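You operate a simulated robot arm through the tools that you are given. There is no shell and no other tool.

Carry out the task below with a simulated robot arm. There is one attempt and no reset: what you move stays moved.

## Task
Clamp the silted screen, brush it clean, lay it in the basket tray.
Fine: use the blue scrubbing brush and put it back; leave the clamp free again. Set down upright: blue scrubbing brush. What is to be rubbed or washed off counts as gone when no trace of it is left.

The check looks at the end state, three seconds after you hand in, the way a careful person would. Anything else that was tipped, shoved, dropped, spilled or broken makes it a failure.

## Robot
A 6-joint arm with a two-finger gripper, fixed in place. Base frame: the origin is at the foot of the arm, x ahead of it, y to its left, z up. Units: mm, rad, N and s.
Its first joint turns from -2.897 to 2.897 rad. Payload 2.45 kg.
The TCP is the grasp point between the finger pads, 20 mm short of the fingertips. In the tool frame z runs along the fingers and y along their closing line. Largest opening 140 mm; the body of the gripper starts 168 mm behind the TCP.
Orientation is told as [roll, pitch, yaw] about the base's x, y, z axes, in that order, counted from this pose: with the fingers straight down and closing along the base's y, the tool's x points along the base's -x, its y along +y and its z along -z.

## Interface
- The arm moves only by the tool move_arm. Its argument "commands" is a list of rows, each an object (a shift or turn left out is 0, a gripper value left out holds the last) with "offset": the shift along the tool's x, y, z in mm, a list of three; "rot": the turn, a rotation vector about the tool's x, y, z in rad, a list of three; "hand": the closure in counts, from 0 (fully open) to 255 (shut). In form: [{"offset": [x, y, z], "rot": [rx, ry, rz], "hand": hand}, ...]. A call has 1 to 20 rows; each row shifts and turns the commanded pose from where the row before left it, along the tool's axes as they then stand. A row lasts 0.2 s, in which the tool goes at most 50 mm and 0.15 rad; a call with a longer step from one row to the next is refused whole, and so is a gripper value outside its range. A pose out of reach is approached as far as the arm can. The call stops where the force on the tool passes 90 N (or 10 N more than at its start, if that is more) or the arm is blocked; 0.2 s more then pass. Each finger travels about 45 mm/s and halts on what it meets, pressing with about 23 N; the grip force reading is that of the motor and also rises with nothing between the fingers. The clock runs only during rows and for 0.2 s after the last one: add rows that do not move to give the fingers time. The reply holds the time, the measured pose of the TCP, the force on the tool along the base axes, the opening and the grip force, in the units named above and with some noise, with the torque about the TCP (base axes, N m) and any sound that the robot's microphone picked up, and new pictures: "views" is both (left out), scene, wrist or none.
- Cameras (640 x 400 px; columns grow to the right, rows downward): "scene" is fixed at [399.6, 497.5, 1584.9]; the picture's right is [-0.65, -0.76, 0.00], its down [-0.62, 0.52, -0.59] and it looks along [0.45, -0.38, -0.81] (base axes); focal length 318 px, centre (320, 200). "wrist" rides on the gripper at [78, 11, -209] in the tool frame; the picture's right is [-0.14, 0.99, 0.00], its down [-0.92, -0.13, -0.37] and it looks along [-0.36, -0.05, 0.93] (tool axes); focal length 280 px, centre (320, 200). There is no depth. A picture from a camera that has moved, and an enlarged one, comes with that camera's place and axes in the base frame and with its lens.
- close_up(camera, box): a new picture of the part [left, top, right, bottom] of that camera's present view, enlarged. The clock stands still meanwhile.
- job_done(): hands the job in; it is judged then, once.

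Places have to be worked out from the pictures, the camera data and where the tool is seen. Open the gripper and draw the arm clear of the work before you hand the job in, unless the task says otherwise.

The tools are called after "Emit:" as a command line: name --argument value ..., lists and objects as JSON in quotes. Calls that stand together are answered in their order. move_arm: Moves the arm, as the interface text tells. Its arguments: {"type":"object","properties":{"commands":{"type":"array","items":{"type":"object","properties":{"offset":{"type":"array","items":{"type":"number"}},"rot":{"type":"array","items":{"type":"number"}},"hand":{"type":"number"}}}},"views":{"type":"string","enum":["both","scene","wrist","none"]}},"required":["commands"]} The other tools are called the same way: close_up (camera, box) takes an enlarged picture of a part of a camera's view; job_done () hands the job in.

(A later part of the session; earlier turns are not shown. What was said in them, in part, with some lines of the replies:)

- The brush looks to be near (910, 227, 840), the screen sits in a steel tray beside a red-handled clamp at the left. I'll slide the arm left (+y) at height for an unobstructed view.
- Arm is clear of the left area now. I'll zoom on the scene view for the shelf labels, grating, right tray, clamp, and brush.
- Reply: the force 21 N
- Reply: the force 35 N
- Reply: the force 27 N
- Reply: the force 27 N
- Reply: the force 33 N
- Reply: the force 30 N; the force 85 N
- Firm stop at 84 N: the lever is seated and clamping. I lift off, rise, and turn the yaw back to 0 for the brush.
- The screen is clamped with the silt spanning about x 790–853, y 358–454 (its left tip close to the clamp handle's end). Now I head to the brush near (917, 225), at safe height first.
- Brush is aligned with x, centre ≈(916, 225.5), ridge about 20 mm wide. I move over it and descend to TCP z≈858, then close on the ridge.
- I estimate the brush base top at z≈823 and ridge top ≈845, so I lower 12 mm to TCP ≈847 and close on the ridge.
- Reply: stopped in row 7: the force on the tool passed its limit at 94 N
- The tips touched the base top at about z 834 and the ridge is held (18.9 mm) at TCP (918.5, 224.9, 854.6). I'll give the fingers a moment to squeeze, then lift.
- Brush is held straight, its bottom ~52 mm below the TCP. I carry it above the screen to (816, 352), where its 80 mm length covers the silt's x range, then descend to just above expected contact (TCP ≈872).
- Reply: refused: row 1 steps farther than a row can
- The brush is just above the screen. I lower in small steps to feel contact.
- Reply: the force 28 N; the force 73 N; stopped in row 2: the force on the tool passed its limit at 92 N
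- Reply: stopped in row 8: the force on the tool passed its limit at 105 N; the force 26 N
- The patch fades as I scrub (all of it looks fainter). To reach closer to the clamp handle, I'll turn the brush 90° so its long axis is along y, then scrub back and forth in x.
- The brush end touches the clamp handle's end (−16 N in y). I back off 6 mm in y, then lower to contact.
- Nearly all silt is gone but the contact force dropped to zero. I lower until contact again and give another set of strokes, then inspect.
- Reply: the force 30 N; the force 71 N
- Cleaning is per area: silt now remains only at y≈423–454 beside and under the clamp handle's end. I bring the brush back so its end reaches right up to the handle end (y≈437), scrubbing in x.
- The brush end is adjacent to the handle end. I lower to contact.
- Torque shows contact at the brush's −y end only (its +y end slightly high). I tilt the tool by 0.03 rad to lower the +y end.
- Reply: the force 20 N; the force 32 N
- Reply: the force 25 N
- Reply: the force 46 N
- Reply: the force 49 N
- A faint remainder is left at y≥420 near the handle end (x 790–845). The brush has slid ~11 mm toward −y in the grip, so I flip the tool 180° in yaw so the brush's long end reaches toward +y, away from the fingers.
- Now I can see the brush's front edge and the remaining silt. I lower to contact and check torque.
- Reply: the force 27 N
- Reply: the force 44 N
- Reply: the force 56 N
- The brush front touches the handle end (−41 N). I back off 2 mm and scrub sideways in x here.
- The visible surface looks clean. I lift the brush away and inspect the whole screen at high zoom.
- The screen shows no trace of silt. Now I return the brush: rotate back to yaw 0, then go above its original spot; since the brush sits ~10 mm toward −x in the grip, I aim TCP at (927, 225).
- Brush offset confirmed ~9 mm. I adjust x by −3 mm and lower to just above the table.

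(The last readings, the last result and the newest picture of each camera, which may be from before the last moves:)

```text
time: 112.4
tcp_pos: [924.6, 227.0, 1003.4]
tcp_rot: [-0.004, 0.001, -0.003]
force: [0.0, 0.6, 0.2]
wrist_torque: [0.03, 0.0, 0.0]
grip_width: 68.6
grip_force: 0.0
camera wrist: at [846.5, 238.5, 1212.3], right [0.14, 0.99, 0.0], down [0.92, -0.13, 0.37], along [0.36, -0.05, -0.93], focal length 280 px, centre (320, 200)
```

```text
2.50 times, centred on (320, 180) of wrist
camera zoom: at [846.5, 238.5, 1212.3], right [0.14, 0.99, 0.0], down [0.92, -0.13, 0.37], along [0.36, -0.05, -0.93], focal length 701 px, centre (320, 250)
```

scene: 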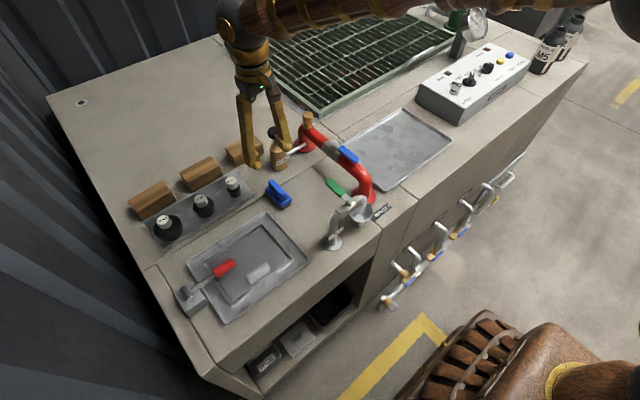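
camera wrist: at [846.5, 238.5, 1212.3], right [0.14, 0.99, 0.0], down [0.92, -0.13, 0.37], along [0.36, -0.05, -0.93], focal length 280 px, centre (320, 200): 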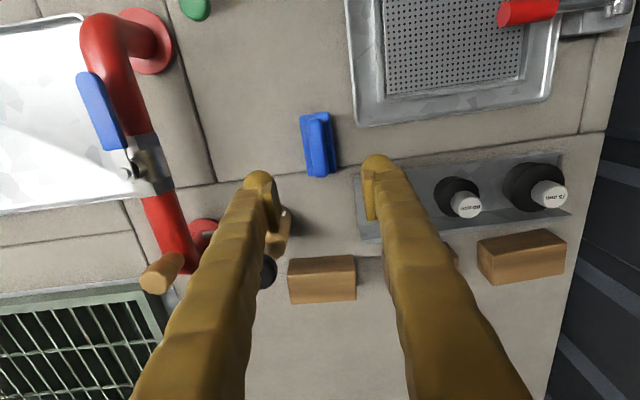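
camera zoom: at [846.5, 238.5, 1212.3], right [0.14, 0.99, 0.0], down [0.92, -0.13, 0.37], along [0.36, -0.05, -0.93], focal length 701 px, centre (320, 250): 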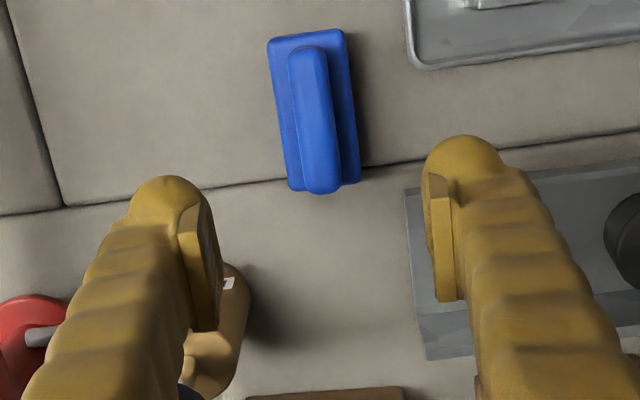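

The brush stands upright at its original spot. Next: open the clamp. I rotate to yaw 90° and move above the lever handle at (800, 463).

Emit:
move_arm --commands '[{"rot": [0, 0, -0.15]}, {"rot": [0, 0, -0.15]}, {"rot": [0, 0, -0.15]}, {"rot": [0, 0, -0.15]}, {"rot": [0, 0, -0.15]}, {"rot": [0, 0, -0.15]}, {"rot": [0, 0, -0.15]}, {"rot": [0, 0, -0.15]}, {"rot": [0, 0, -0.15]}, {"rot": [0, 0, -0.15]}, {"rot": [0, 0, -0.0708]}, {"offset": [-39, 21, 0]}, {"offset": [-39, 21, 0]}, {"offset": [-39, 21, 0]}, {"offset": [-39, 21, 0]}, {"offset": [-39, 21, 0]}, {"offset": [-41, 20, 0]}, {"offset": [0, 0, 40], "hand": 145}, {"offset": [0, 0, 35]}, {}]'

Emit:
close_up --camera "wrist" --box '[220, 100, 420, 280]'

```text
time: 116.6
tcp_pos: [801.2, 462.4, 927.9]
tcp_rot: [0.0, 0.001, 1.568]
force: [-0.3, 0.5, 0.2]
wrist_torque: [-0.01, 0.01, -0.03]
grip_width: 60.1
grip_force: 0.0
camera wrist: at [789.7, 383.9, 1136.4], right [-0.99, 0.14, 0.0], down [0.13, 0.92, 0.37], along [0.05, 0.36, -0.93], focal length 280 px, centre (320, 200)
```

scene: 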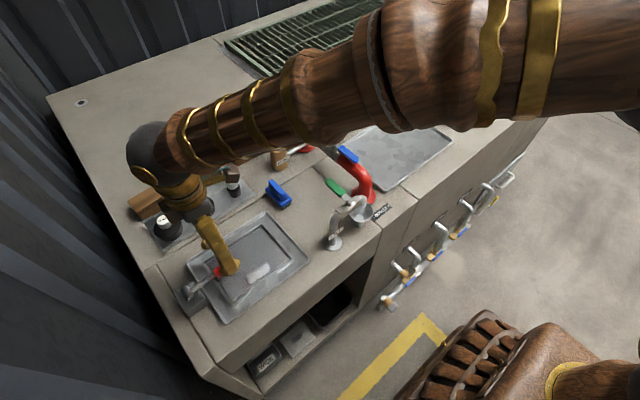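
wrist: 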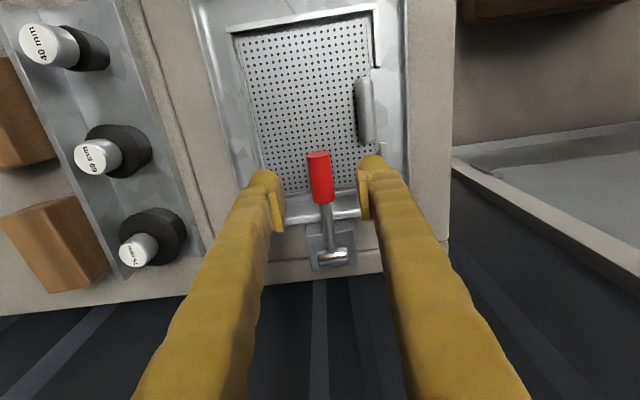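

```text
2.22 times, centred on (320, 190) of wrist
camera zoom: at [789.7, 383.9, 1136.4], right [-0.99, 0.14, 0.0], down [0.13, 0.92, 0.37], along [0.05, 0.36, -0.93], focal length 623 px, centre (320, 222)
```

zoom: 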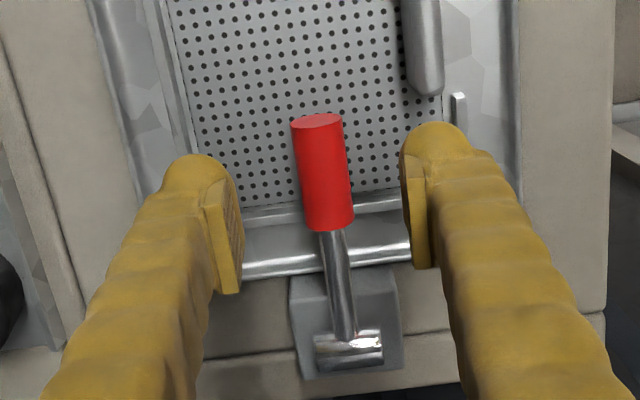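

Handle is centred between the fingers and the screen looks clean. I narrow the opening to ~45 mm, lower to TCP z≈853 and grip the handle.

Emit:
move_arm --commands '[{"offset": [-3, 0, 0], "hand": 172}, {}, {"offset": [0, 0, 35]}, {"offset": [0, 0, 25]}, {"offset": [0, 0, 14]}, {}, {"hand": 255}, {}, {}, {}, {}, {}]'

Emit:
close_up --camera "wrist" --box '[220, 100, 420, 300]'

```text
time: 119.2
tcp_pos: [799.4, 464.1, 853.7]
tcp_rot: [0.001, 0.002, 1.569]
force: [-23.5, 0.0, -2.9]
wrist_torque: [-0.19, -0.08, 0.2]
grip_width: 19.5
grip_force: 44.3
camera wrist: at [789.6, 386.9, 1062.4], right [-0.99, 0.14, 0.0], down [0.13, 0.92, 0.36], along [0.05, 0.36, -0.93], focal length 280 px, centre (320, 200)
```

scene: 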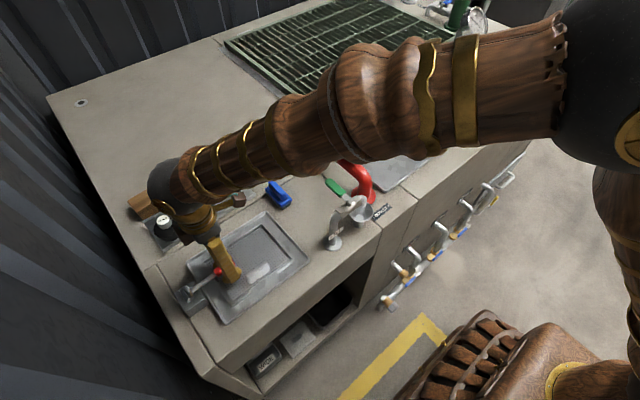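
wrist: 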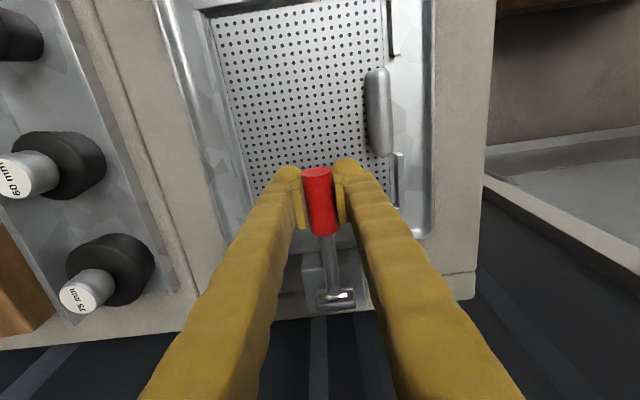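

```text
2.00 times, centred on (320, 200) of wrist
camera zoom: at [789.6, 386.9, 1062.4], right [-0.99, 0.14, 0.0], down [0.13, 0.92, 0.36], along [0.05, 0.36, -0.93], focal length 561 px, centre (320, 200)
```

zoom: 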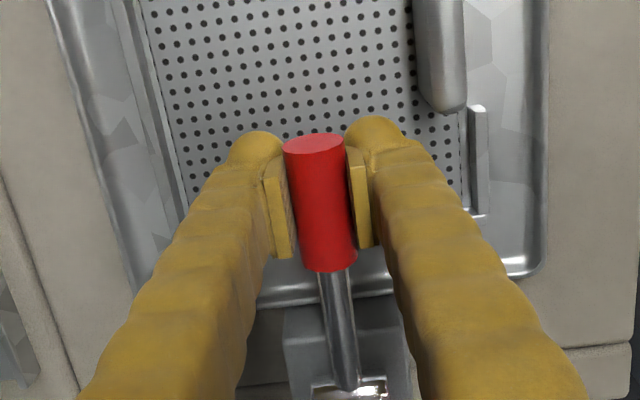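

Handle gripped. I trace the arc back up toward +y, first to about 45°.

Emit:
move_arm --commands '[{"offset": [0, 1, 0]}, {"offset": [-1, 0, -11]}, {"offset": [-2, 0, -11]}, {"offset": [-4.5, 0, -12.5]}, {"offset": [-5.5, 0, -12]}, {"offset": [-7, 0, -11]}, {"offset": [-9, 0, -10]}, {}]' --views "wrist"

```text
time: 121.0
tcp_pos: [800.8, 493.9, 922.1]
tcp_rot: [0.0, 0.004, 1.569]
force: [-0.5, -7.9, -10.7]
wrist_torque: [-1.33, 0.08, 0.06]
grip_width: 19.4
grip_force: 44.5
camera wrist: at [789.2, 416.5, 1130.6], right [-0.99, 0.14, 0.0], down [0.13, 0.92, 0.37], along [0.05, 0.36, -0.93], focal length 280 px, centre (320, 200)
```

wrist: 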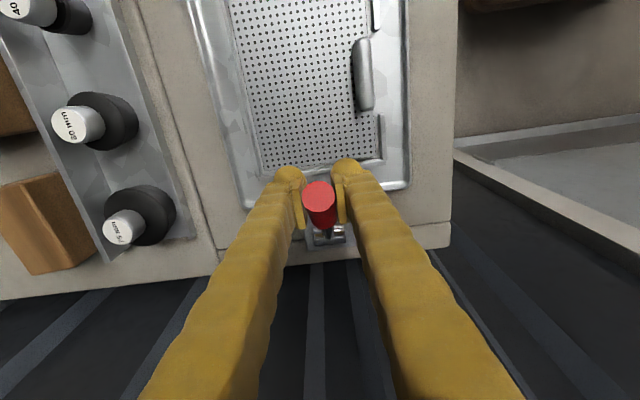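

The lever follows. Continue the arc to vertical and slightly past (its original lean).

Emit:
move_arm --commands '[{"offset": [-10, 0, -9]}, {"offset": [-11, 0, -7]}, {"offset": [-12, 0, -6]}, {"offset": [-12.5, 0, -4]}, {"offset": [-13, 0, -2.5]}, {"offset": [-13, 0, -1]}, {"offset": [-4, 0, 0]}, {}]'

Emit:
close_up --camera "wrist" --box '[220, 60, 420, 260]'

```text
time: 122.3
tcp_pos: [799.5, 549.5, 948.5]
tcp_rot: [0.007, 0.017, 1.567]
force: [-8.1, -28.7, 8.2]
wrist_torque: [-1.02, -0.14, 0.13]
grip_width: 17.6
grip_force: 43.4
stopped in row 6: the force on the tool passed its limit at 106 N (the readings are from after the stop); the commanded pose is now the measured one
camera wrist: at [790.5, 472.7, 1158.5], right [-0.99, 0.14, 0.0], down [0.13, 0.93, 0.35], along [0.05, 0.35, -0.94], focal length 280 px, centre (320, 200)
```

scene: 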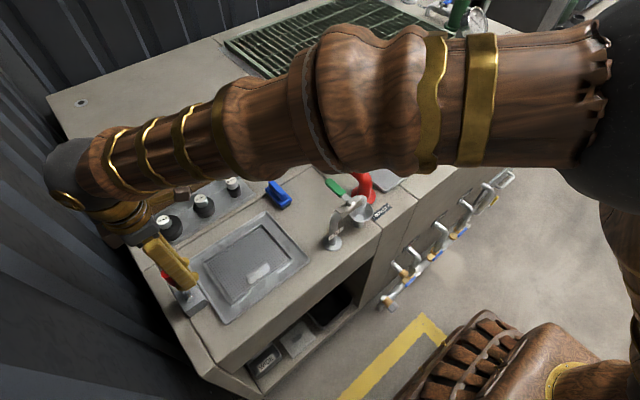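
wrist: 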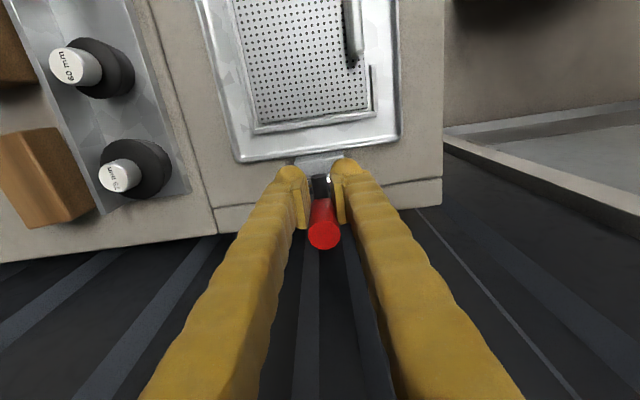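

```text
2.00 times, centred on (320, 160) of wrist
camera zoom: at [790.5, 472.7, 1158.5], right [-0.99, 0.14, 0.0], down [0.13, 0.93, 0.35], along [0.05, 0.35, -0.94], focal length 561 px, centre (320, 280)
```

zoom: 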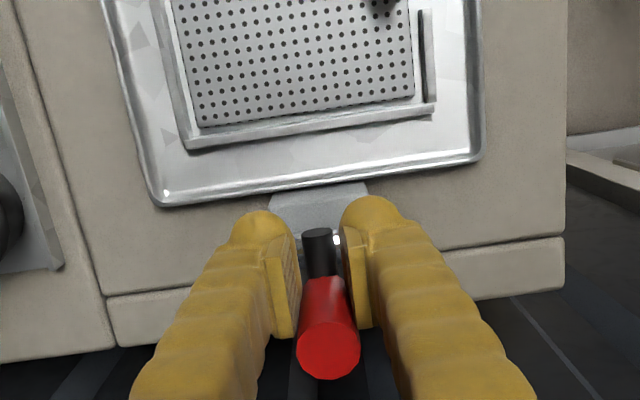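

The lever's stop is reached: handle top is back at y≈571, matching its original open position. I release and rise straight up.

Emit:
move_arm --commands '[{"hand": 130}, {}, {}, {}, {"offset": [0, 0, -30], "rot": [0, -0.017, 0]}, {"offset": [0, 0, -45]}, {"offset": [0, 0, -45]}, {"offset": [45, 0, 0]}, {"offset": [45, 0, 0]}, {}]'

Emit:
close_up --camera "scene" --box '[150, 210, 310, 330]'

Emit:
close_up --camera "wrist" --box '[200, 40, 440, 260]'

```text
time: 124.5
tcp_pos: [800.6, 459.1, 1067.3]
tcp_rot: [0.006, -0.003, 1.565]
force: [0.0, 0.6, 0.0]
wrist_torque: [0.0, 0.01, -0.01]
grip_width: 68.6
grip_force: 0.1
camera wrist: at [790.6, 380.4, 1276.6], right [-0.99, 0.14, 0.01], down [0.13, 0.92, 0.37], along [0.05, 0.37, -0.93], focal length 280 px, centre (320, 200)
```

scene: 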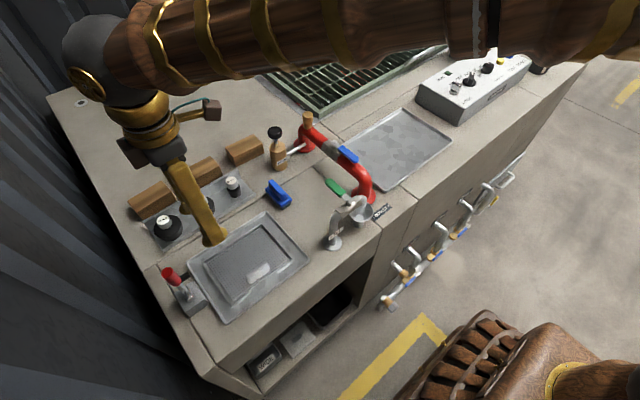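
wrist: 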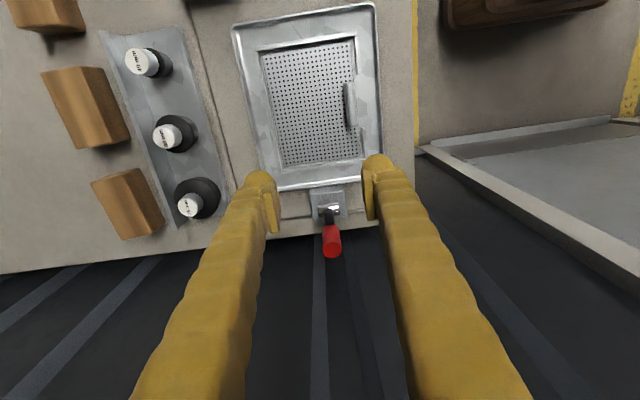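

```text
3.33 times, centred on (230, 270) of scene
camera zoom: at [399.6, 497.5, 1584.9], right [-0.65, -0.76, 0.0], down [-0.62, 0.52, -0.59], along [0.45, -0.38, -0.81], focal length 1061 px, centre (620, -33)
```

zoom: 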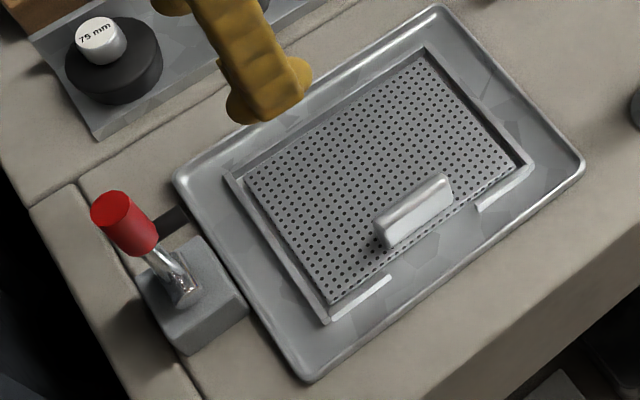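

```text
1.82 times, centred on (320, 150) of wrist
camera zoom: at [790.6, 380.4, 1276.6], right [-0.99, 0.14, 0.01], down [0.13, 0.92, 0.37], along [0.05, 0.37, -0.93], focal length 510 px, centre (320, 291)
```

zoom: 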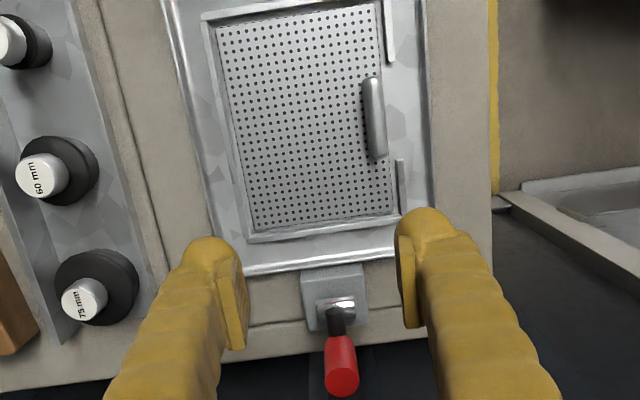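

The clamp is open. I check the formerly hidden zone and the whole screen at maximum zoom for any trace.

Emit:
close_up --camera "scene" --box '[205, 235, 255, 275]'

Emit:
close_up --camera "scene" --box '[235, 220, 290, 265]'

Emit:
close_up --camera "wrist" --box '[255, 80, 375, 175]'

Emit:
close_up --camera "wrist" --box '[250, 30, 370, 110]'

```text
10.00 times, centred on (230, 255) of scene
camera zoom: at [399.6, 497.5, 1584.9], right [-0.65, -0.76, 0.0], down [-0.62, 0.52, -0.59], along [0.45, -0.38, -0.81], focal length 3183 px, centre (1220, -350)
```

zoom: 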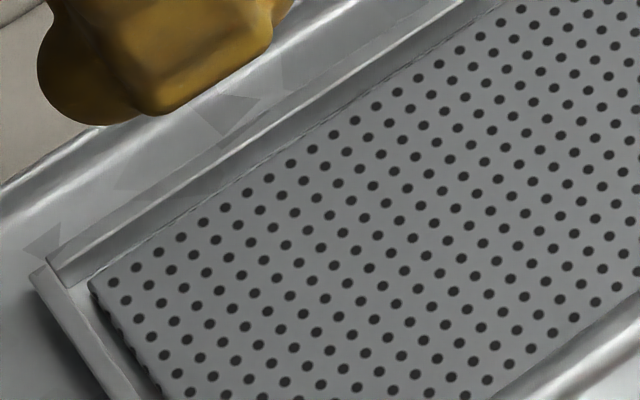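

```text
8.89 times, centred on (262, 242) of scene
camera zoom: at [399.6, 497.5, 1584.9], right [-0.65, -0.76, 0.0], down [-0.62, 0.52, -0.59], along [0.45, -0.38, -0.81], focal length 2829 px, centre (831, -178)
```

zoom: 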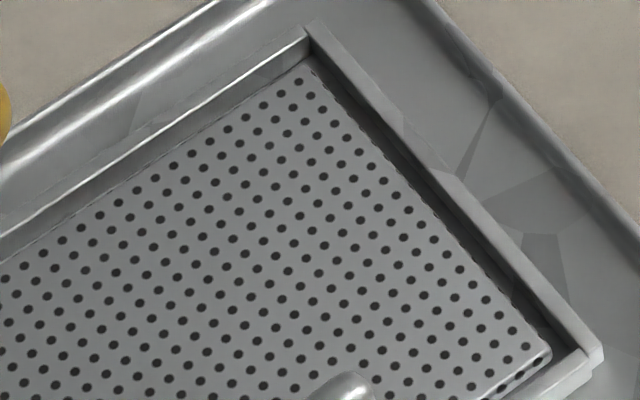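

```text
4.21 times, centred on (315, 128) of wrist
camera zoom: at [790.6, 380.4, 1276.6], right [-0.99, 0.14, 0.01], down [0.13, 0.92, 0.37], along [0.05, 0.37, -0.93], focal length 1181 px, centre (341, 505)
```

zoom: 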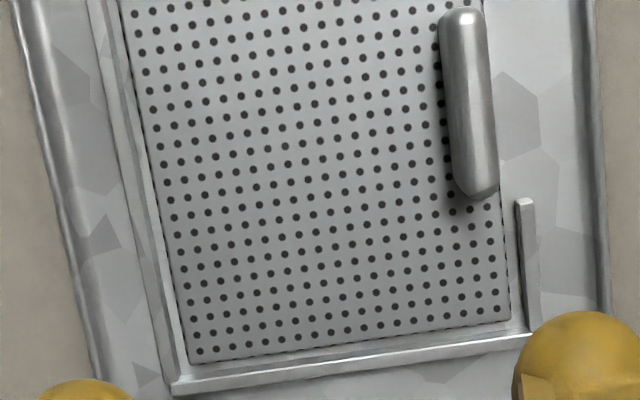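

```text
5.00 times, centred on (310, 70) of wrist
camera zoom: at [790.6, 380.4, 1276.6], right [-0.99, 0.14, 0.01], down [0.13, 0.92, 0.37], along [0.05, 0.37, -0.93], focal length 1402 px, centre (370, 850)
```

zoom: 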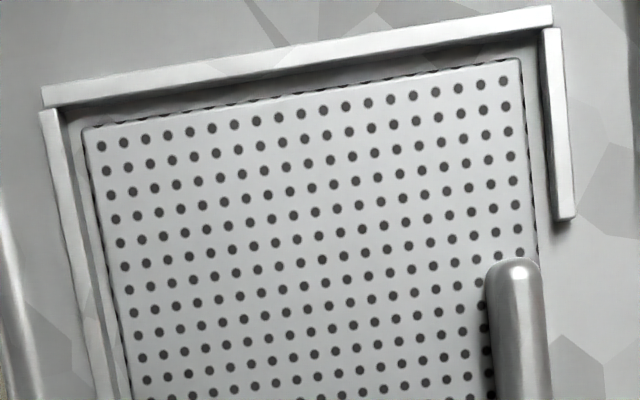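

The screen is spotless. Now I position above its handle (bar along y, centre ≈(746, 411)) with the fingers closing along x.

Emit:
move_arm --commands '[{"offset": [24, 27, 0], "rot": [-0.003, 0.006, -0.006], "hand": 182}, {"offset": [24, 27, 0]}, {"offset": [0, 0, 45]}, {"offset": [0, 0, 45]}, {"offset": [0, 0, 45]}, {"offset": [0, 0, 25]}, {}]'

Emit:
close_up --camera "wrist" --box '[220, 80, 420, 260]'

Emit:
close_up --camera "scene" --box '[190, 200, 310, 310]'

```text
time: 126.1
tcp_pos: [744.5, 411.3, 907.1]
tcp_rot: [0.008, 0.002, 1.573]
force: [-0.7, -1.1, -0.2]
wrist_torque: [-0.02, 0.02, -0.01]
grip_width: 40.0
grip_force: 0.0
camera wrist: at [736.2, 333.9, 1116.9], right [-0.99, 0.14, 0.01], down [0.13, 0.92, 0.37], along [0.04, 0.36, -0.93], focal length 280 px, centre (320, 200)
```

scene: 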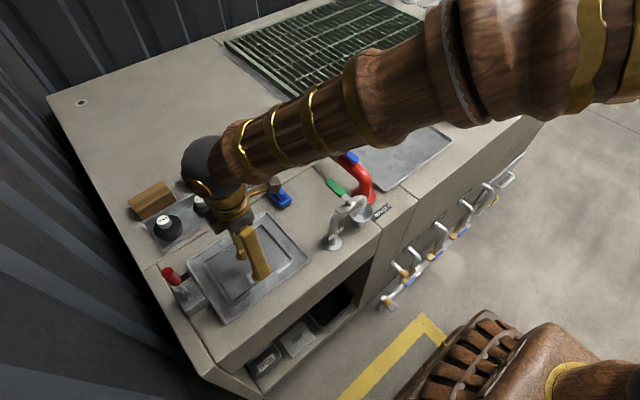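
wrist: 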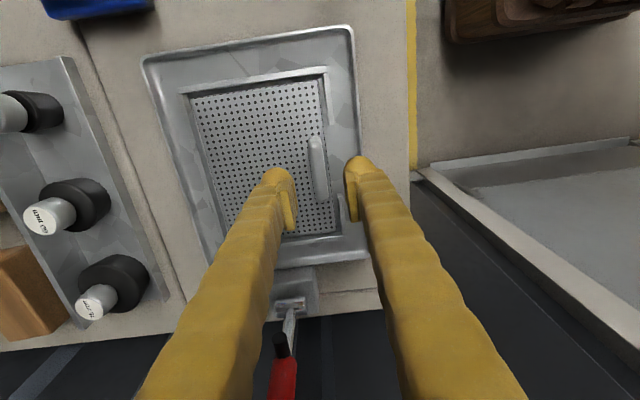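

```text
2.22 times, centred on (320, 170) of wrist
camera zoom: at [736.2, 333.9, 1116.9], right [-0.99, 0.14, 0.01], down [0.13, 0.92, 0.37], along [0.04, 0.36, -0.93], focal length 623 px, centre (320, 267)
```

zoom: 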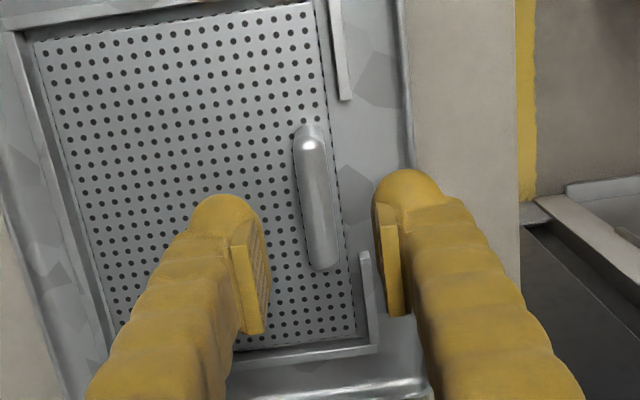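

```text
3.64 times, centred on (250, 255) of scene
camera zoom: at [399.6, 497.5, 1584.9], right [-0.65, -0.76, 0.0], down [-0.62, 0.52, -0.59], along [0.45, -0.38, -0.81], focal length 1157 px, centre (574, 0)
```

zoom: 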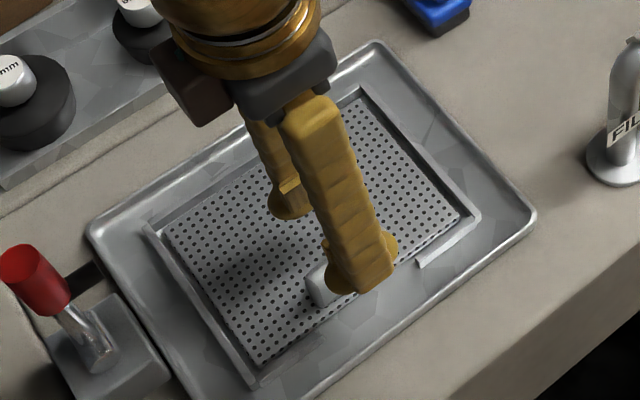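

The handle is centred at (744.6, 410), exactly between the fingers. I descend, slowing near the screen to feel for contact.

Emit:
move_arm --commands '[{"offset": [0, 0, 30]}, {"offset": [0, 0, 25]}, {"offset": [0, 0, 5]}, {}]' --views "wrist"

Emit:
close_up --camera "wrist" --box '[220, 80, 420, 260]'

```text
time: 127.1
tcp_pos: [743.8, 411.9, 848.3]
tcp_rot: [0.009, 0.002, 1.572]
force: [0.7, -0.5, -0.4]
wrist_torque: [0.02, 0.01, -0.03]
grip_width: 40.3
grip_force: 0.1
camera wrist: at [735.3, 333.7, 1056.9], right [-0.99, 0.14, 0.01], down [0.13, 0.92, 0.37], along [0.04, 0.36, -0.93], focal length 280 px, centre (320, 200)
```

wrist: 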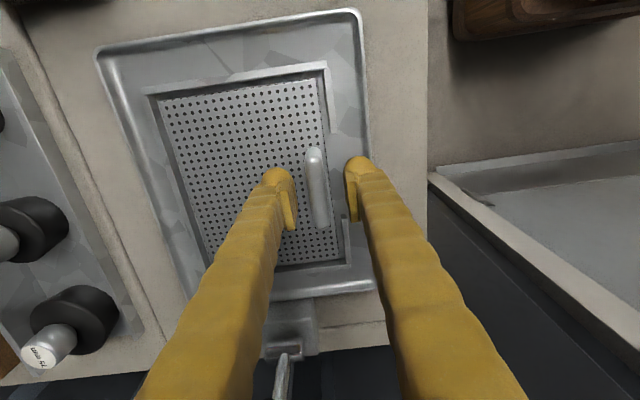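

```text
2.22 times, centred on (320, 170) of wrist
camera zoom: at [735.3, 333.7, 1056.9], right [-0.99, 0.14, 0.01], down [0.13, 0.92, 0.37], along [0.04, 0.36, -0.93], focal length 623 px, centre (320, 267)
```

zoom: 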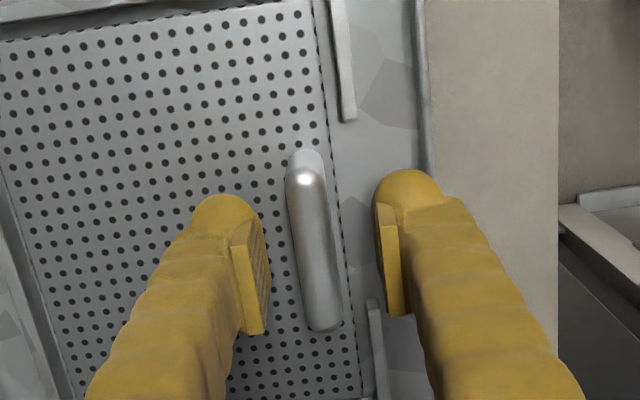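

Alignment is good. Continue down carefully.

Emit:
move_arm --commands '[{"offset": [0, 0, 3]}, {"offset": [0, 0, 2]}, {}]' --views "none"

Emit:
move_arm --commands '[{"offset": [0, 0, 1.5]}, {"offset": [0, 0, 1.5]}, {}]' --views "none"

```text
time: 127.9
tcp_pos: [744.1, 412.5, 843.3]
tcp_rot: [0.009, 0.003, 1.572]
force: [-0.1, 0.9, -0.3]
wrist_torque: [0.02, -0.03, -0.01]
grip_width: 40.0
grip_force: 0.1
```

```text
time: 128.7
tcp_pos: [744.7, 411.3, 840.5]
tcp_rot: [0.01, 0.002, 1.573]
force: [-0.2, -0.2, 0.0]
wrist_torque: [0.0, 0.03, 0.0]
grip_width: 40.1
grip_force: 0.1
```

At TCP 840.5 the tips are a few mm above the plate. I close on the handle bar.

Emit:
move_arm --commands '[{"hand": 255}, {}, {}, {}, {}]'

Emit:
close_up --camera "wrist" --box '[220, 80, 420, 260]'

```text
time: 129.9
tcp_pos: [744.2, 411.8, 839.3]
tcp_rot: [0.009, 0.001, 1.571]
force: [0.5, 0.5, 0.6]
wrist_torque: [0.04, 0.04, -0.01]
grip_width: 13.1
grip_force: 23.0
camera wrist: at [736.0, 333.7, 1049.5], right [-0.99, 0.14, 0.01], down [0.13, 0.92, 0.37], along [0.04, 0.36, -0.93], focal length 280 px, centre (320, 200)
```

scene: 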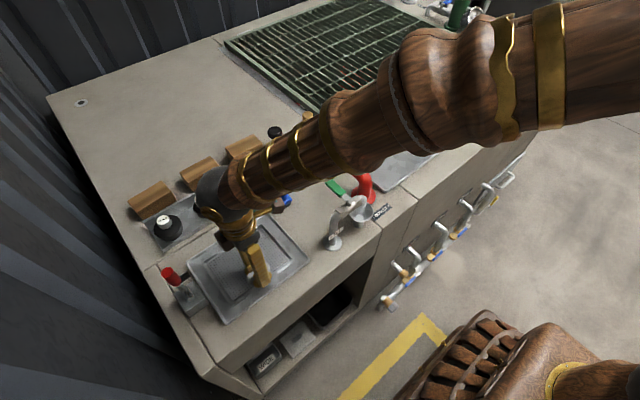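
wrist: 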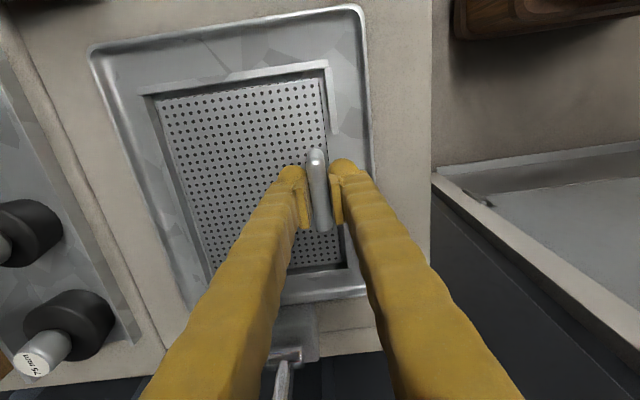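

```text
2.22 times, centred on (320, 170) of wrist
camera zoom: at [736.0, 333.7, 1049.5], right [-0.99, 0.14, 0.01], down [0.13, 0.92, 0.37], along [0.04, 0.36, -0.93], focal length 623 px, centre (320, 267)
```

zoom: 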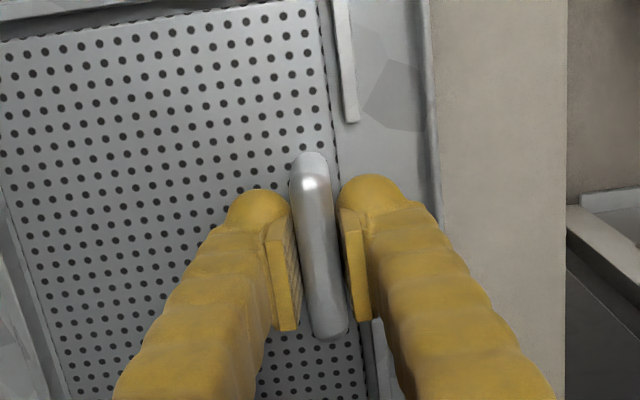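

Bar held (13.1 mm). I lift slowly and check.

Emit:
move_arm --commands '[{"offset": [0, 0, -3]}, {"offset": [0, 0, -5]}, {"offset": [0, 0, -7]}, {"offset": [0, 0, -10]}, {"offset": [0, 0, -15]}, {"offset": [0, 0, -20]}, {}]'

Emit:
close_up --camera "scene" --box '[170, 190, 320, 320]'

```text
time: 131.5
tcp_pos: [744.7, 413.0, 899.9]
tcp_rot: [0.009, 0.002, 1.572]
force: [-0.3, -0.1, -2.1]
wrist_torque: [-0.02, 0.12, -0.01]
grip_width: 12.9
grip_force: 22.9
camera wrist: at [736.2, 334.1, 1109.4], right [-0.99, 0.14, 0.01], down [0.13, 0.92, 0.37], along [0.04, 0.36, -0.93], focal length 280 px, centre (320, 200)
```

scene: 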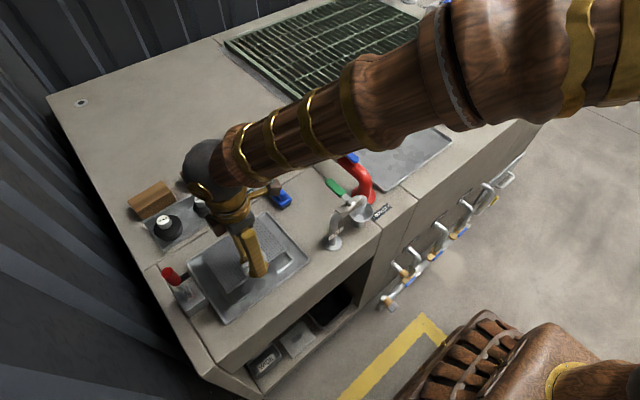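
wrist: 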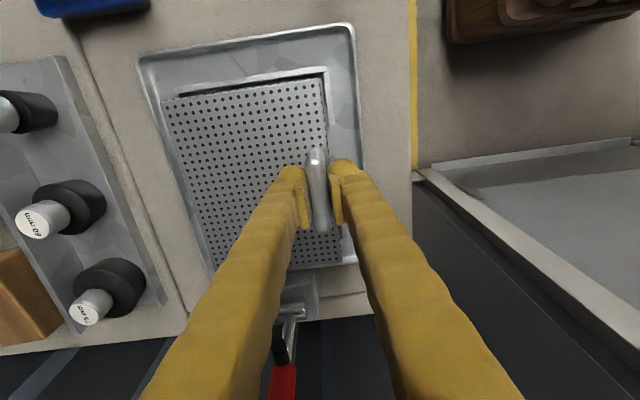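

```text
3.08 times, centred on (245, 255) of scene
camera zoom: at [399.6, 497.5, 1584.9], right [-0.65, -0.76, 0.0], down [-0.62, 0.52, -0.59], along [0.45, -0.38, -0.81], focal length 979 px, centre (551, 31)
```

zoom: 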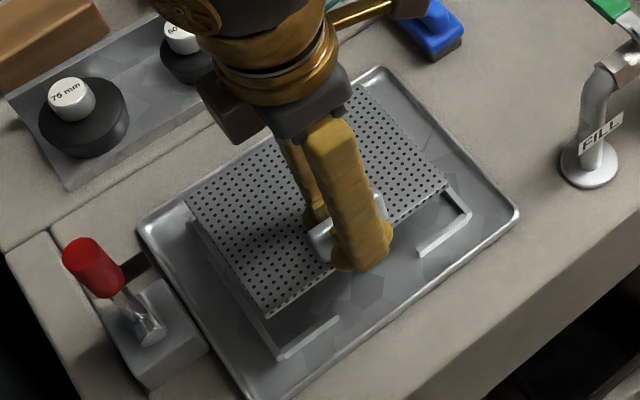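

The screen is lifted cleanly. I judge the basket tray to be the large empty tray at x 722–952, y −372…−40; the tap and red pipe in between rise to ~960, so I climb to TCP z≈1090 before crossing.

Emit:
move_arm --commands '[{"offset": [0, 0, -25]}, {"offset": [0, 0, -35]}, {"offset": [0, 0, -35]}, {"offset": [0, 0, -35]}, {"offset": [0, 0, -35]}, {"offset": [0, 0, -25]}, {"offset": [15, 0, 0]}, {"offset": [30, 0, 0]}, {"offset": [35, 0, 0]}, {"offset": [35, 0, 0]}, {"offset": [35, 0, 0]}, {"offset": [35, 0, 0]}, {"offset": [25, 0, 0]}, {"offset": [10, 0, 0]}, {}]'

```text
time: 134.7
tcp_pos: [746.7, 190.6, 1091.2]
tcp_rot: [0.009, 0.0, 1.573]
force: [-0.2, 0.8, -3.4]
wrist_torque: [0.01, 0.14, -0.02]
grip_width: 12.9
grip_force: 23.3
camera wrist: at [738.2, 113.7, 1300.0], right [-0.99, 0.14, 0.01], down [0.13, 0.92, 0.37], along [0.04, 0.36, -0.93], focal length 280 px, centre (320, 200)
```

scene: 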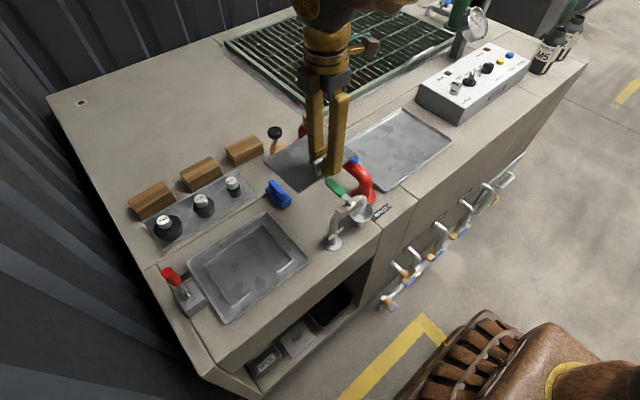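
wrist: 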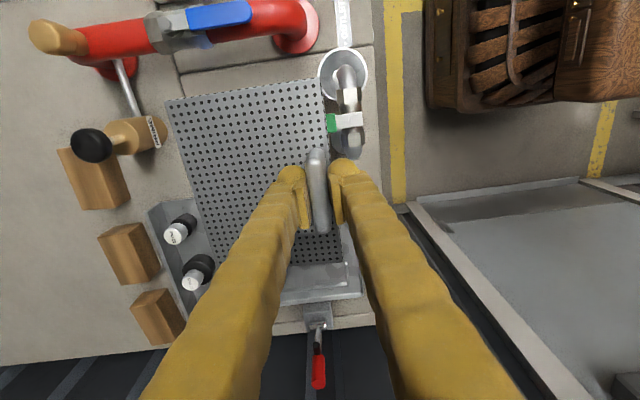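

The screen hangs level and clears everything. I continue across to y≈−205 and shift x to ~772.

Emit:
move_arm --commands '[{"offset": [15, 0, 0]}, {"offset": [30, 0, 0]}, {"offset": [35, 0, 0]}, {"offset": [35, 0, 0]}, {"offset": [35, 0, 0]}, {"offset": [35, 0, 0]}, {"offset": [35, 0, 0]}, {"offset": [35, 0, 0]}, {"offset": [35, 0, 0]}, {"offset": [35, 0, 0]}, {"offset": [35, -10, 0]}, {"offset": [25, -10, 0]}, {"offset": [10, -6, 0]}, {}]'

Emit:
close_up --camera "scene" --box '[330, 60, 490, 210]'

```text
time: 137.7
tcp_pos: [773.2, -203.3, 1090.8]
tcp_rot: [0.008, 0.002, 1.572]
force: [0.5, 0.9, -3.3]
wrist_torque: [0.01, 0.09, -0.03]
grip_width: 13.1
grip_force: 22.6
camera wrist: at [764.8, -281.2, 1300.0], right [-0.99, 0.14, 0.01], down [0.13, 0.92, 0.37], along [0.04, 0.36, -0.93], focal length 280 px, centre (320, 200)
```

scene: 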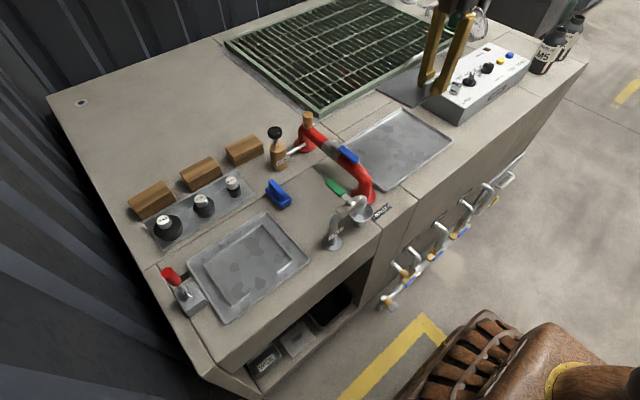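
wrist: 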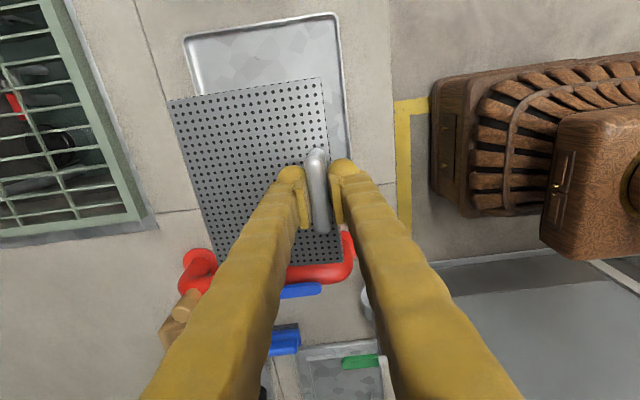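

```text
2.67 times, centred on (410, 135) of scene
camera zoom: at [399.6, 497.5, 1584.9], right [-0.65, -0.76, 0.0], down [-0.62, 0.52, -0.59], along [0.45, -0.38, -0.81], focal length 849 px, centre (80, 373)
```

zoom: 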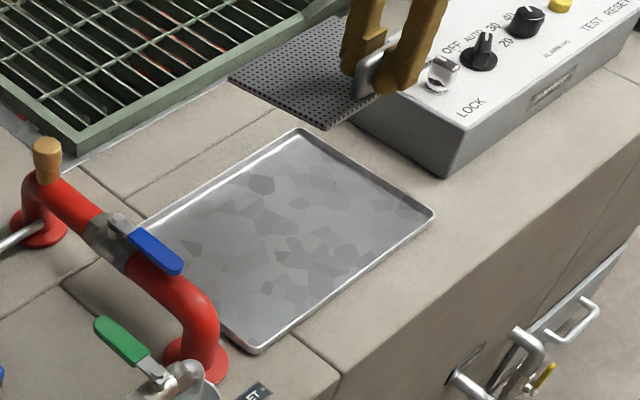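

Tray rim corners recomputed: centre ≈(838, −209). The screen's centre is 48 mm ahead of the handle, so I aim the TCP at (790, −209) and descend.

Emit:
move_arm --commands '[{"offset": [6, -17, 0]}, {"offset": [0, 0, 20]}, {"offset": [0, 0, 35]}, {"offset": [0, 0, 35]}, {"offset": [0, 0, 35]}, {"offset": [0, 0, 35]}, {"offset": [0, 0, 30]}, {"offset": [0, 0, 20]}, {}]'

Emit:
close_up --camera "scene" --box '[330, 60, 490, 210]'

Emit:
close_up --camera "wrist" --box '[100, 0, 420, 300]'

```text
time: 139.7
tcp_pos: [787.8, -209.7, 880.2]
tcp_rot: [0.01, 0.0, 1.574]
force: [-0.3, 0.6, -1.7]
wrist_torque: [-0.01, 0.15, -0.02]
grip_width: 13.1
grip_force: 23.3
camera wrist: at [779.9, -287.3, 1089.4], right [-0.99, 0.14, 0.01], down [0.13, 0.92, 0.37], along [0.04, 0.36, -0.93], focal length 280 px, centre (320, 200)
```

scene: 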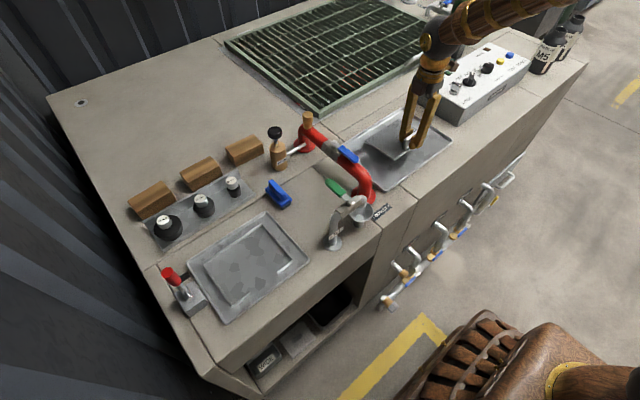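
wrist: 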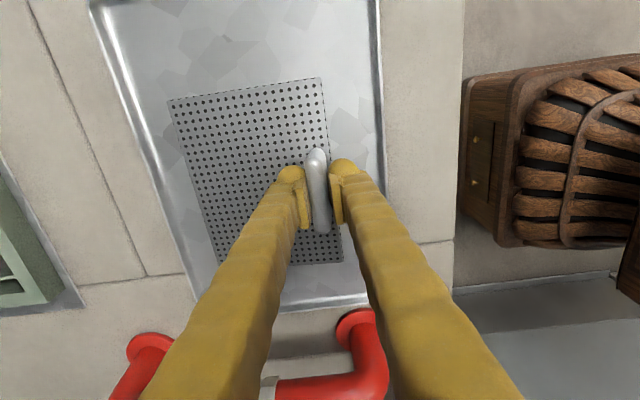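

```text
2.67 times, centred on (410, 135) of scene
camera zoom: at [399.6, 497.5, 1584.9], right [-0.65, -0.76, 0.0], down [-0.62, 0.52, -0.59], along [0.45, -0.38, -0.81], focal length 849 px, centre (80, 373)
```

zoom: 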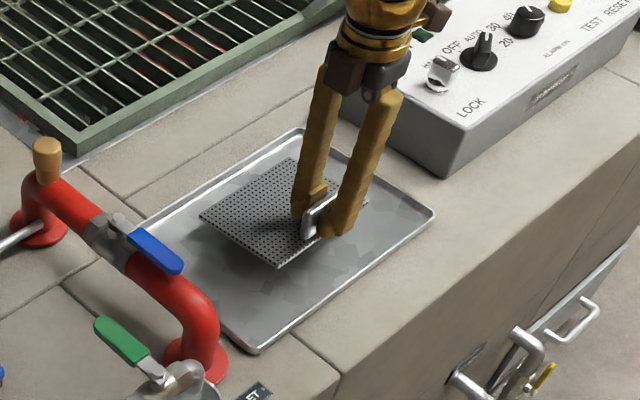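

```text
1.33 times, centred on (260, 150) of wrist
camera zoom: at [779.9, -287.3, 1089.4], right [-0.99, 0.14, 0.01], down [0.13, 0.92, 0.37], along [0.04, 0.36, -0.93], focal length 374 px, centre (400, 267)
```

zoom: 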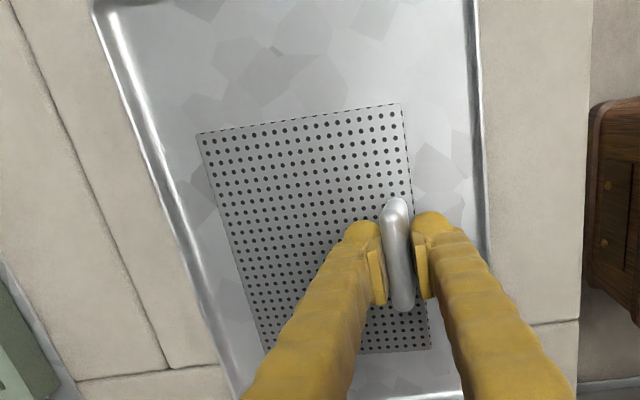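

The screen is well inside the tray. I lower further, slowing near the floor to feel contact.

Emit:
move_arm --commands '[{"offset": [0, 0, 15]}, {"offset": [0, 0, 15]}, {"offset": [0, 0, 6]}, {"offset": [0, 0, 2]}, {}]' --views "none"

Emit:
move_arm --commands '[{"offset": [0, 0, 1.5]}, {"offset": [0, 0, 1.5]}, {}]' --views "none"

Emit:
move_arm --commands '[{"offset": [0, 0, 1]}, {"offset": [0, 0, 1]}, {}]' --views "none"

```text
time: 140.9
tcp_pos: [788.0, -210.1, 842.4]
tcp_rot: [0.007, 0.002, 1.572]
force: [-0.6, 0.1, -1.4]
wrist_torque: [-0.02, 0.02, 0.01]
grip_width: 13.2
grip_force: 23.4
```

```text
time: 141.7
tcp_pos: [788.7, -208.6, 841.1]
tcp_rot: [0.008, 0.003, 1.573]
force: [-7.3, 1.3, 20.5]
wrist_torque: [-0.02, 0.08, -0.01]
grip_width: 13.3
grip_force: 23.1
```

```text
time: 142.5
tcp_pos: [787.3, -208.5, 838.8]
tcp_rot: [0.007, 0.001, 1.572]
force: [0.6, 1.3, 20.1]
wrist_torque: [0.03, -0.01, 0.01]
grip_width: 13.2
grip_force: 23.0
```

The screen rests on the tray floor (20 N). I release and rise straight up.

Emit:
move_arm --commands '[{"offset": [0, 0, -0.5]}, {"hand": 182}, {}, {}, {}, {"offset": [0, 0, -15]}, {"offset": [0, 0, -30]}, {"offset": [0, 0, -45]}, {"offset": [0, 0, -45]}, {"offset": [0, 0, -45]}, {"offset": [0, 0, -45]}, {}]'

Emit:
close_up --camera "scene" --box '[330, 60, 490, 210]'

Emit:
close_up --camera "wrist" --box '[150, 50, 420, 290]'

```text
time: 145.1
tcp_pos: [790.5, -209.6, 1062.6]
tcp_rot: [0.009, 0.002, 1.571]
force: [0.6, -0.6, 0.3]
wrist_torque: [0.03, 0.01, 0.01]
grip_width: 40.0
grip_force: 0.1
camera wrist: at [782.5, -287.1, 1272.2], right [-0.99, 0.14, 0.01], down [0.13, 0.92, 0.37], along [0.04, 0.36, -0.93], focal length 280 px, centre (320, 200)
```

scene: 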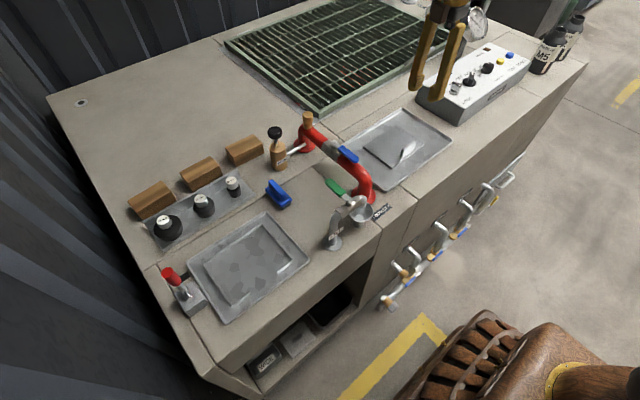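
wrist: 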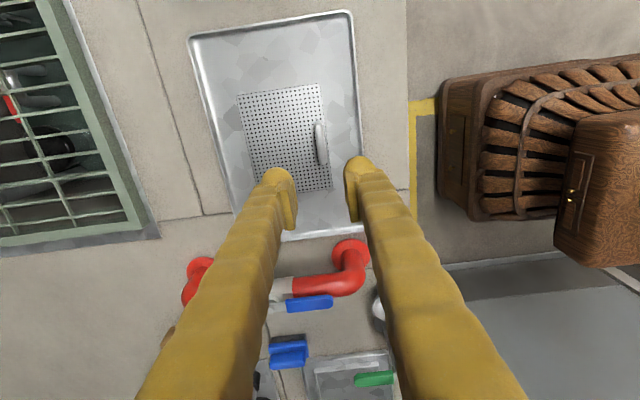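

```text
2.67 times, centred on (410, 135) of scene
camera zoom: at [399.6, 497.5, 1584.9], right [-0.65, -0.76, 0.0], down [-0.62, 0.52, -0.59], along [0.45, -0.38, -0.81], focal length 849 px, centre (80, 373)
```

zoom: 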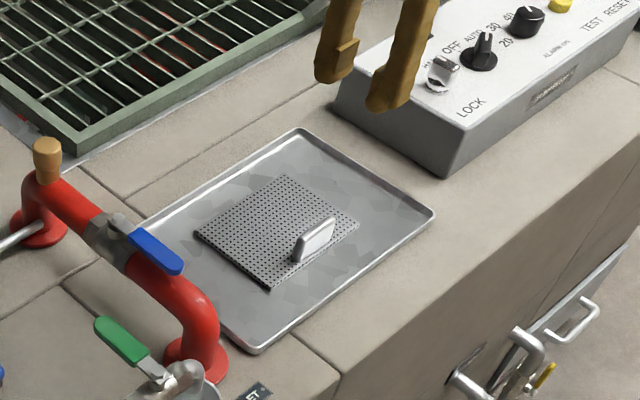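

```text
1.67 times, centred on (285, 170) of wrist
camera zoom: at [782.5, -287.1, 1272.2], right [-0.99, 0.14, 0.01], down [0.13, 0.92, 0.37], along [0.04, 0.36, -0.93], focal length 467 px, centre (378, 250)
```

zoom: 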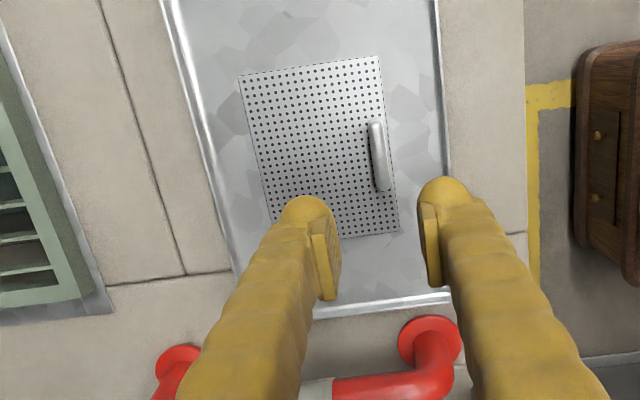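

The screen lies flat in the basket tray. I open the gripper fully, draw the arm back and up, then do a final check.

Emit:
move_arm --commands '[{"offset": [0, 0, -40], "hand": 0}, {"offset": [0, 45, -25]}, {"offset": [0, 45, 0]}, {"offset": [0, 45, 0]}, {}, {}]'

Emit:
close_up --camera "scene" --box '[350, 110, 450, 190]'

Emit:
close_up --camera "scene" --box '[130, 130, 330, 330]'

```text
refused: row 2 steps farther than a row can; nothing moved
```

```text
5.00 times, centred on (400, 150) of scene
camera zoom: at [399.6, 497.5, 1584.9], right [-0.65, -0.76, 0.0], down [-0.62, 0.52, -0.59], along [0.45, -0.38, -0.81], focal length 1591 px, centre (-80, 450)
```

zoom: 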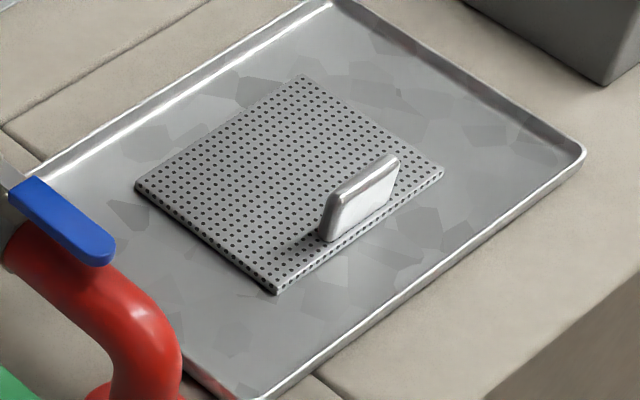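

```text
2.00 times, centred on (230, 230) of scene
camera zoom: at [399.6, 497.5, 1584.9], right [-0.65, -0.76, 0.0], down [-0.62, 0.52, -0.59], along [0.45, -0.38, -0.81], focal length 636 px, centre (500, 140)
```

zoom: 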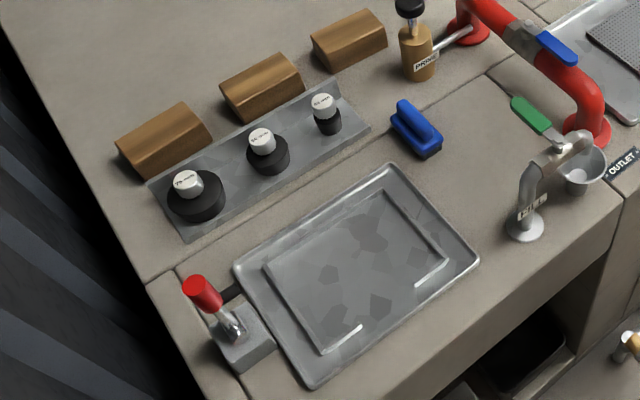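

The end state looks right: clean screen flat in the tray, brush upright in place, clamp open. I redo the retreat with shorter rows.

Emit:
move_arm --commands '[{"offset": [0, 0, -40], "hand": 0}, {"offset": [0, 35, -20]}, {"offset": [0, 40, 0]}, {"offset": [0, 40, 0]}, {"offset": [0, 30, 0]}, {}, {}, {}]'

Emit:
close_up --camera "scene" --box '[240, 150, 330, 220]'

```text
time: 146.9
tcp_pos: [646.7, -210.5, 1125.6]
tcp_rot: [0.012, 0.001, 1.571]
force: [0.5, -0.5, 0.4]
wrist_torque: [0.02, -0.03, -0.01]
grip_width: 140.0
grip_force: 0.1
camera wrist: at [637.5, -287.6, 1334.7], right [-0.99, 0.14, 0.01], down [0.13, 0.92, 0.37], along [0.04, 0.36, -0.93], focal length 280 px, centre (320, 200)
```

scene: 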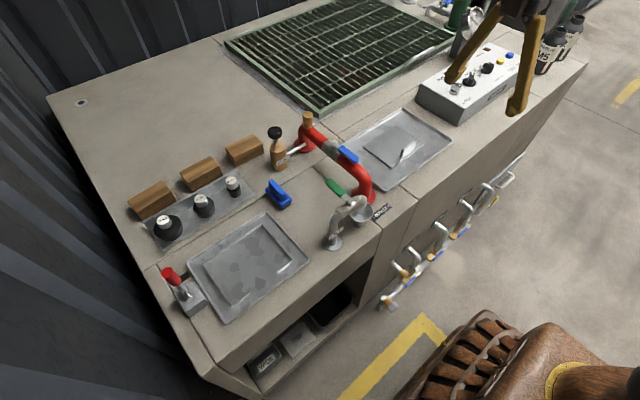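
wrist: 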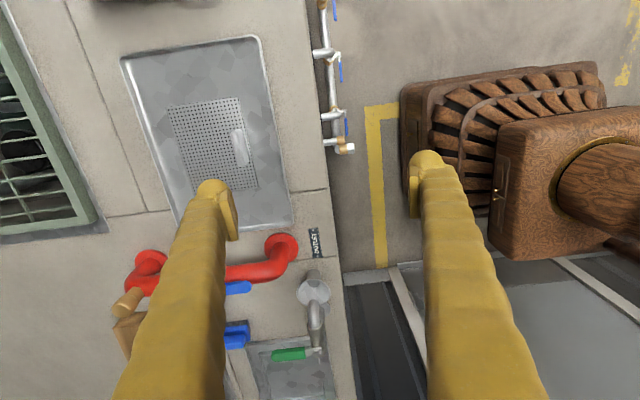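

```text
5.71 times, centred on (285, 185) of scene
camera zoom: at [399.6, 497.5, 1584.9], right [-0.65, -0.76, 0.0], down [-0.62, 0.52, -0.59], along [0.45, -0.38, -0.81], focal length 1819 px, centre (520, 286)
```

zoom: 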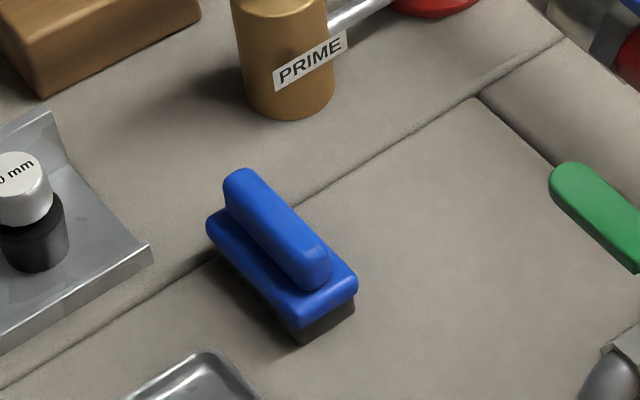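

Everything is in its final state: the screen is clean in the basket tray, the brush is upright at its place, the clamp is open and the arm is clear. I hand the job in.

Emit:
job_done

```text
The job is handed in.
```

I clamped the silted screen, brushed it clean and laid it in the tray. I have handed the job in; the check's result hasn't come back.

- **Screen:** Close-up views after brushing showed no trace of silt, including the patch the clamp handle had covered. It lies flat in the large tray beside the red outlet pipe.
- **Basket tray:** No tray was labelled as the basket tray. I chose that large empty tray because it was the only other tray within reach.
- **Brush:** The blue scrubbing brush stands upright, within a few millimetres of where it started.
- **Clamp:** The lever is back in its original open position, with nothing under it.
- **Contact:** While brushing, the gripper and brush bumped the end of the clamp handle a few times. Nothing moved as a result, and nothing else on the bench appears disturbed.

The gripper is open and the arm is drawn clear of the work.
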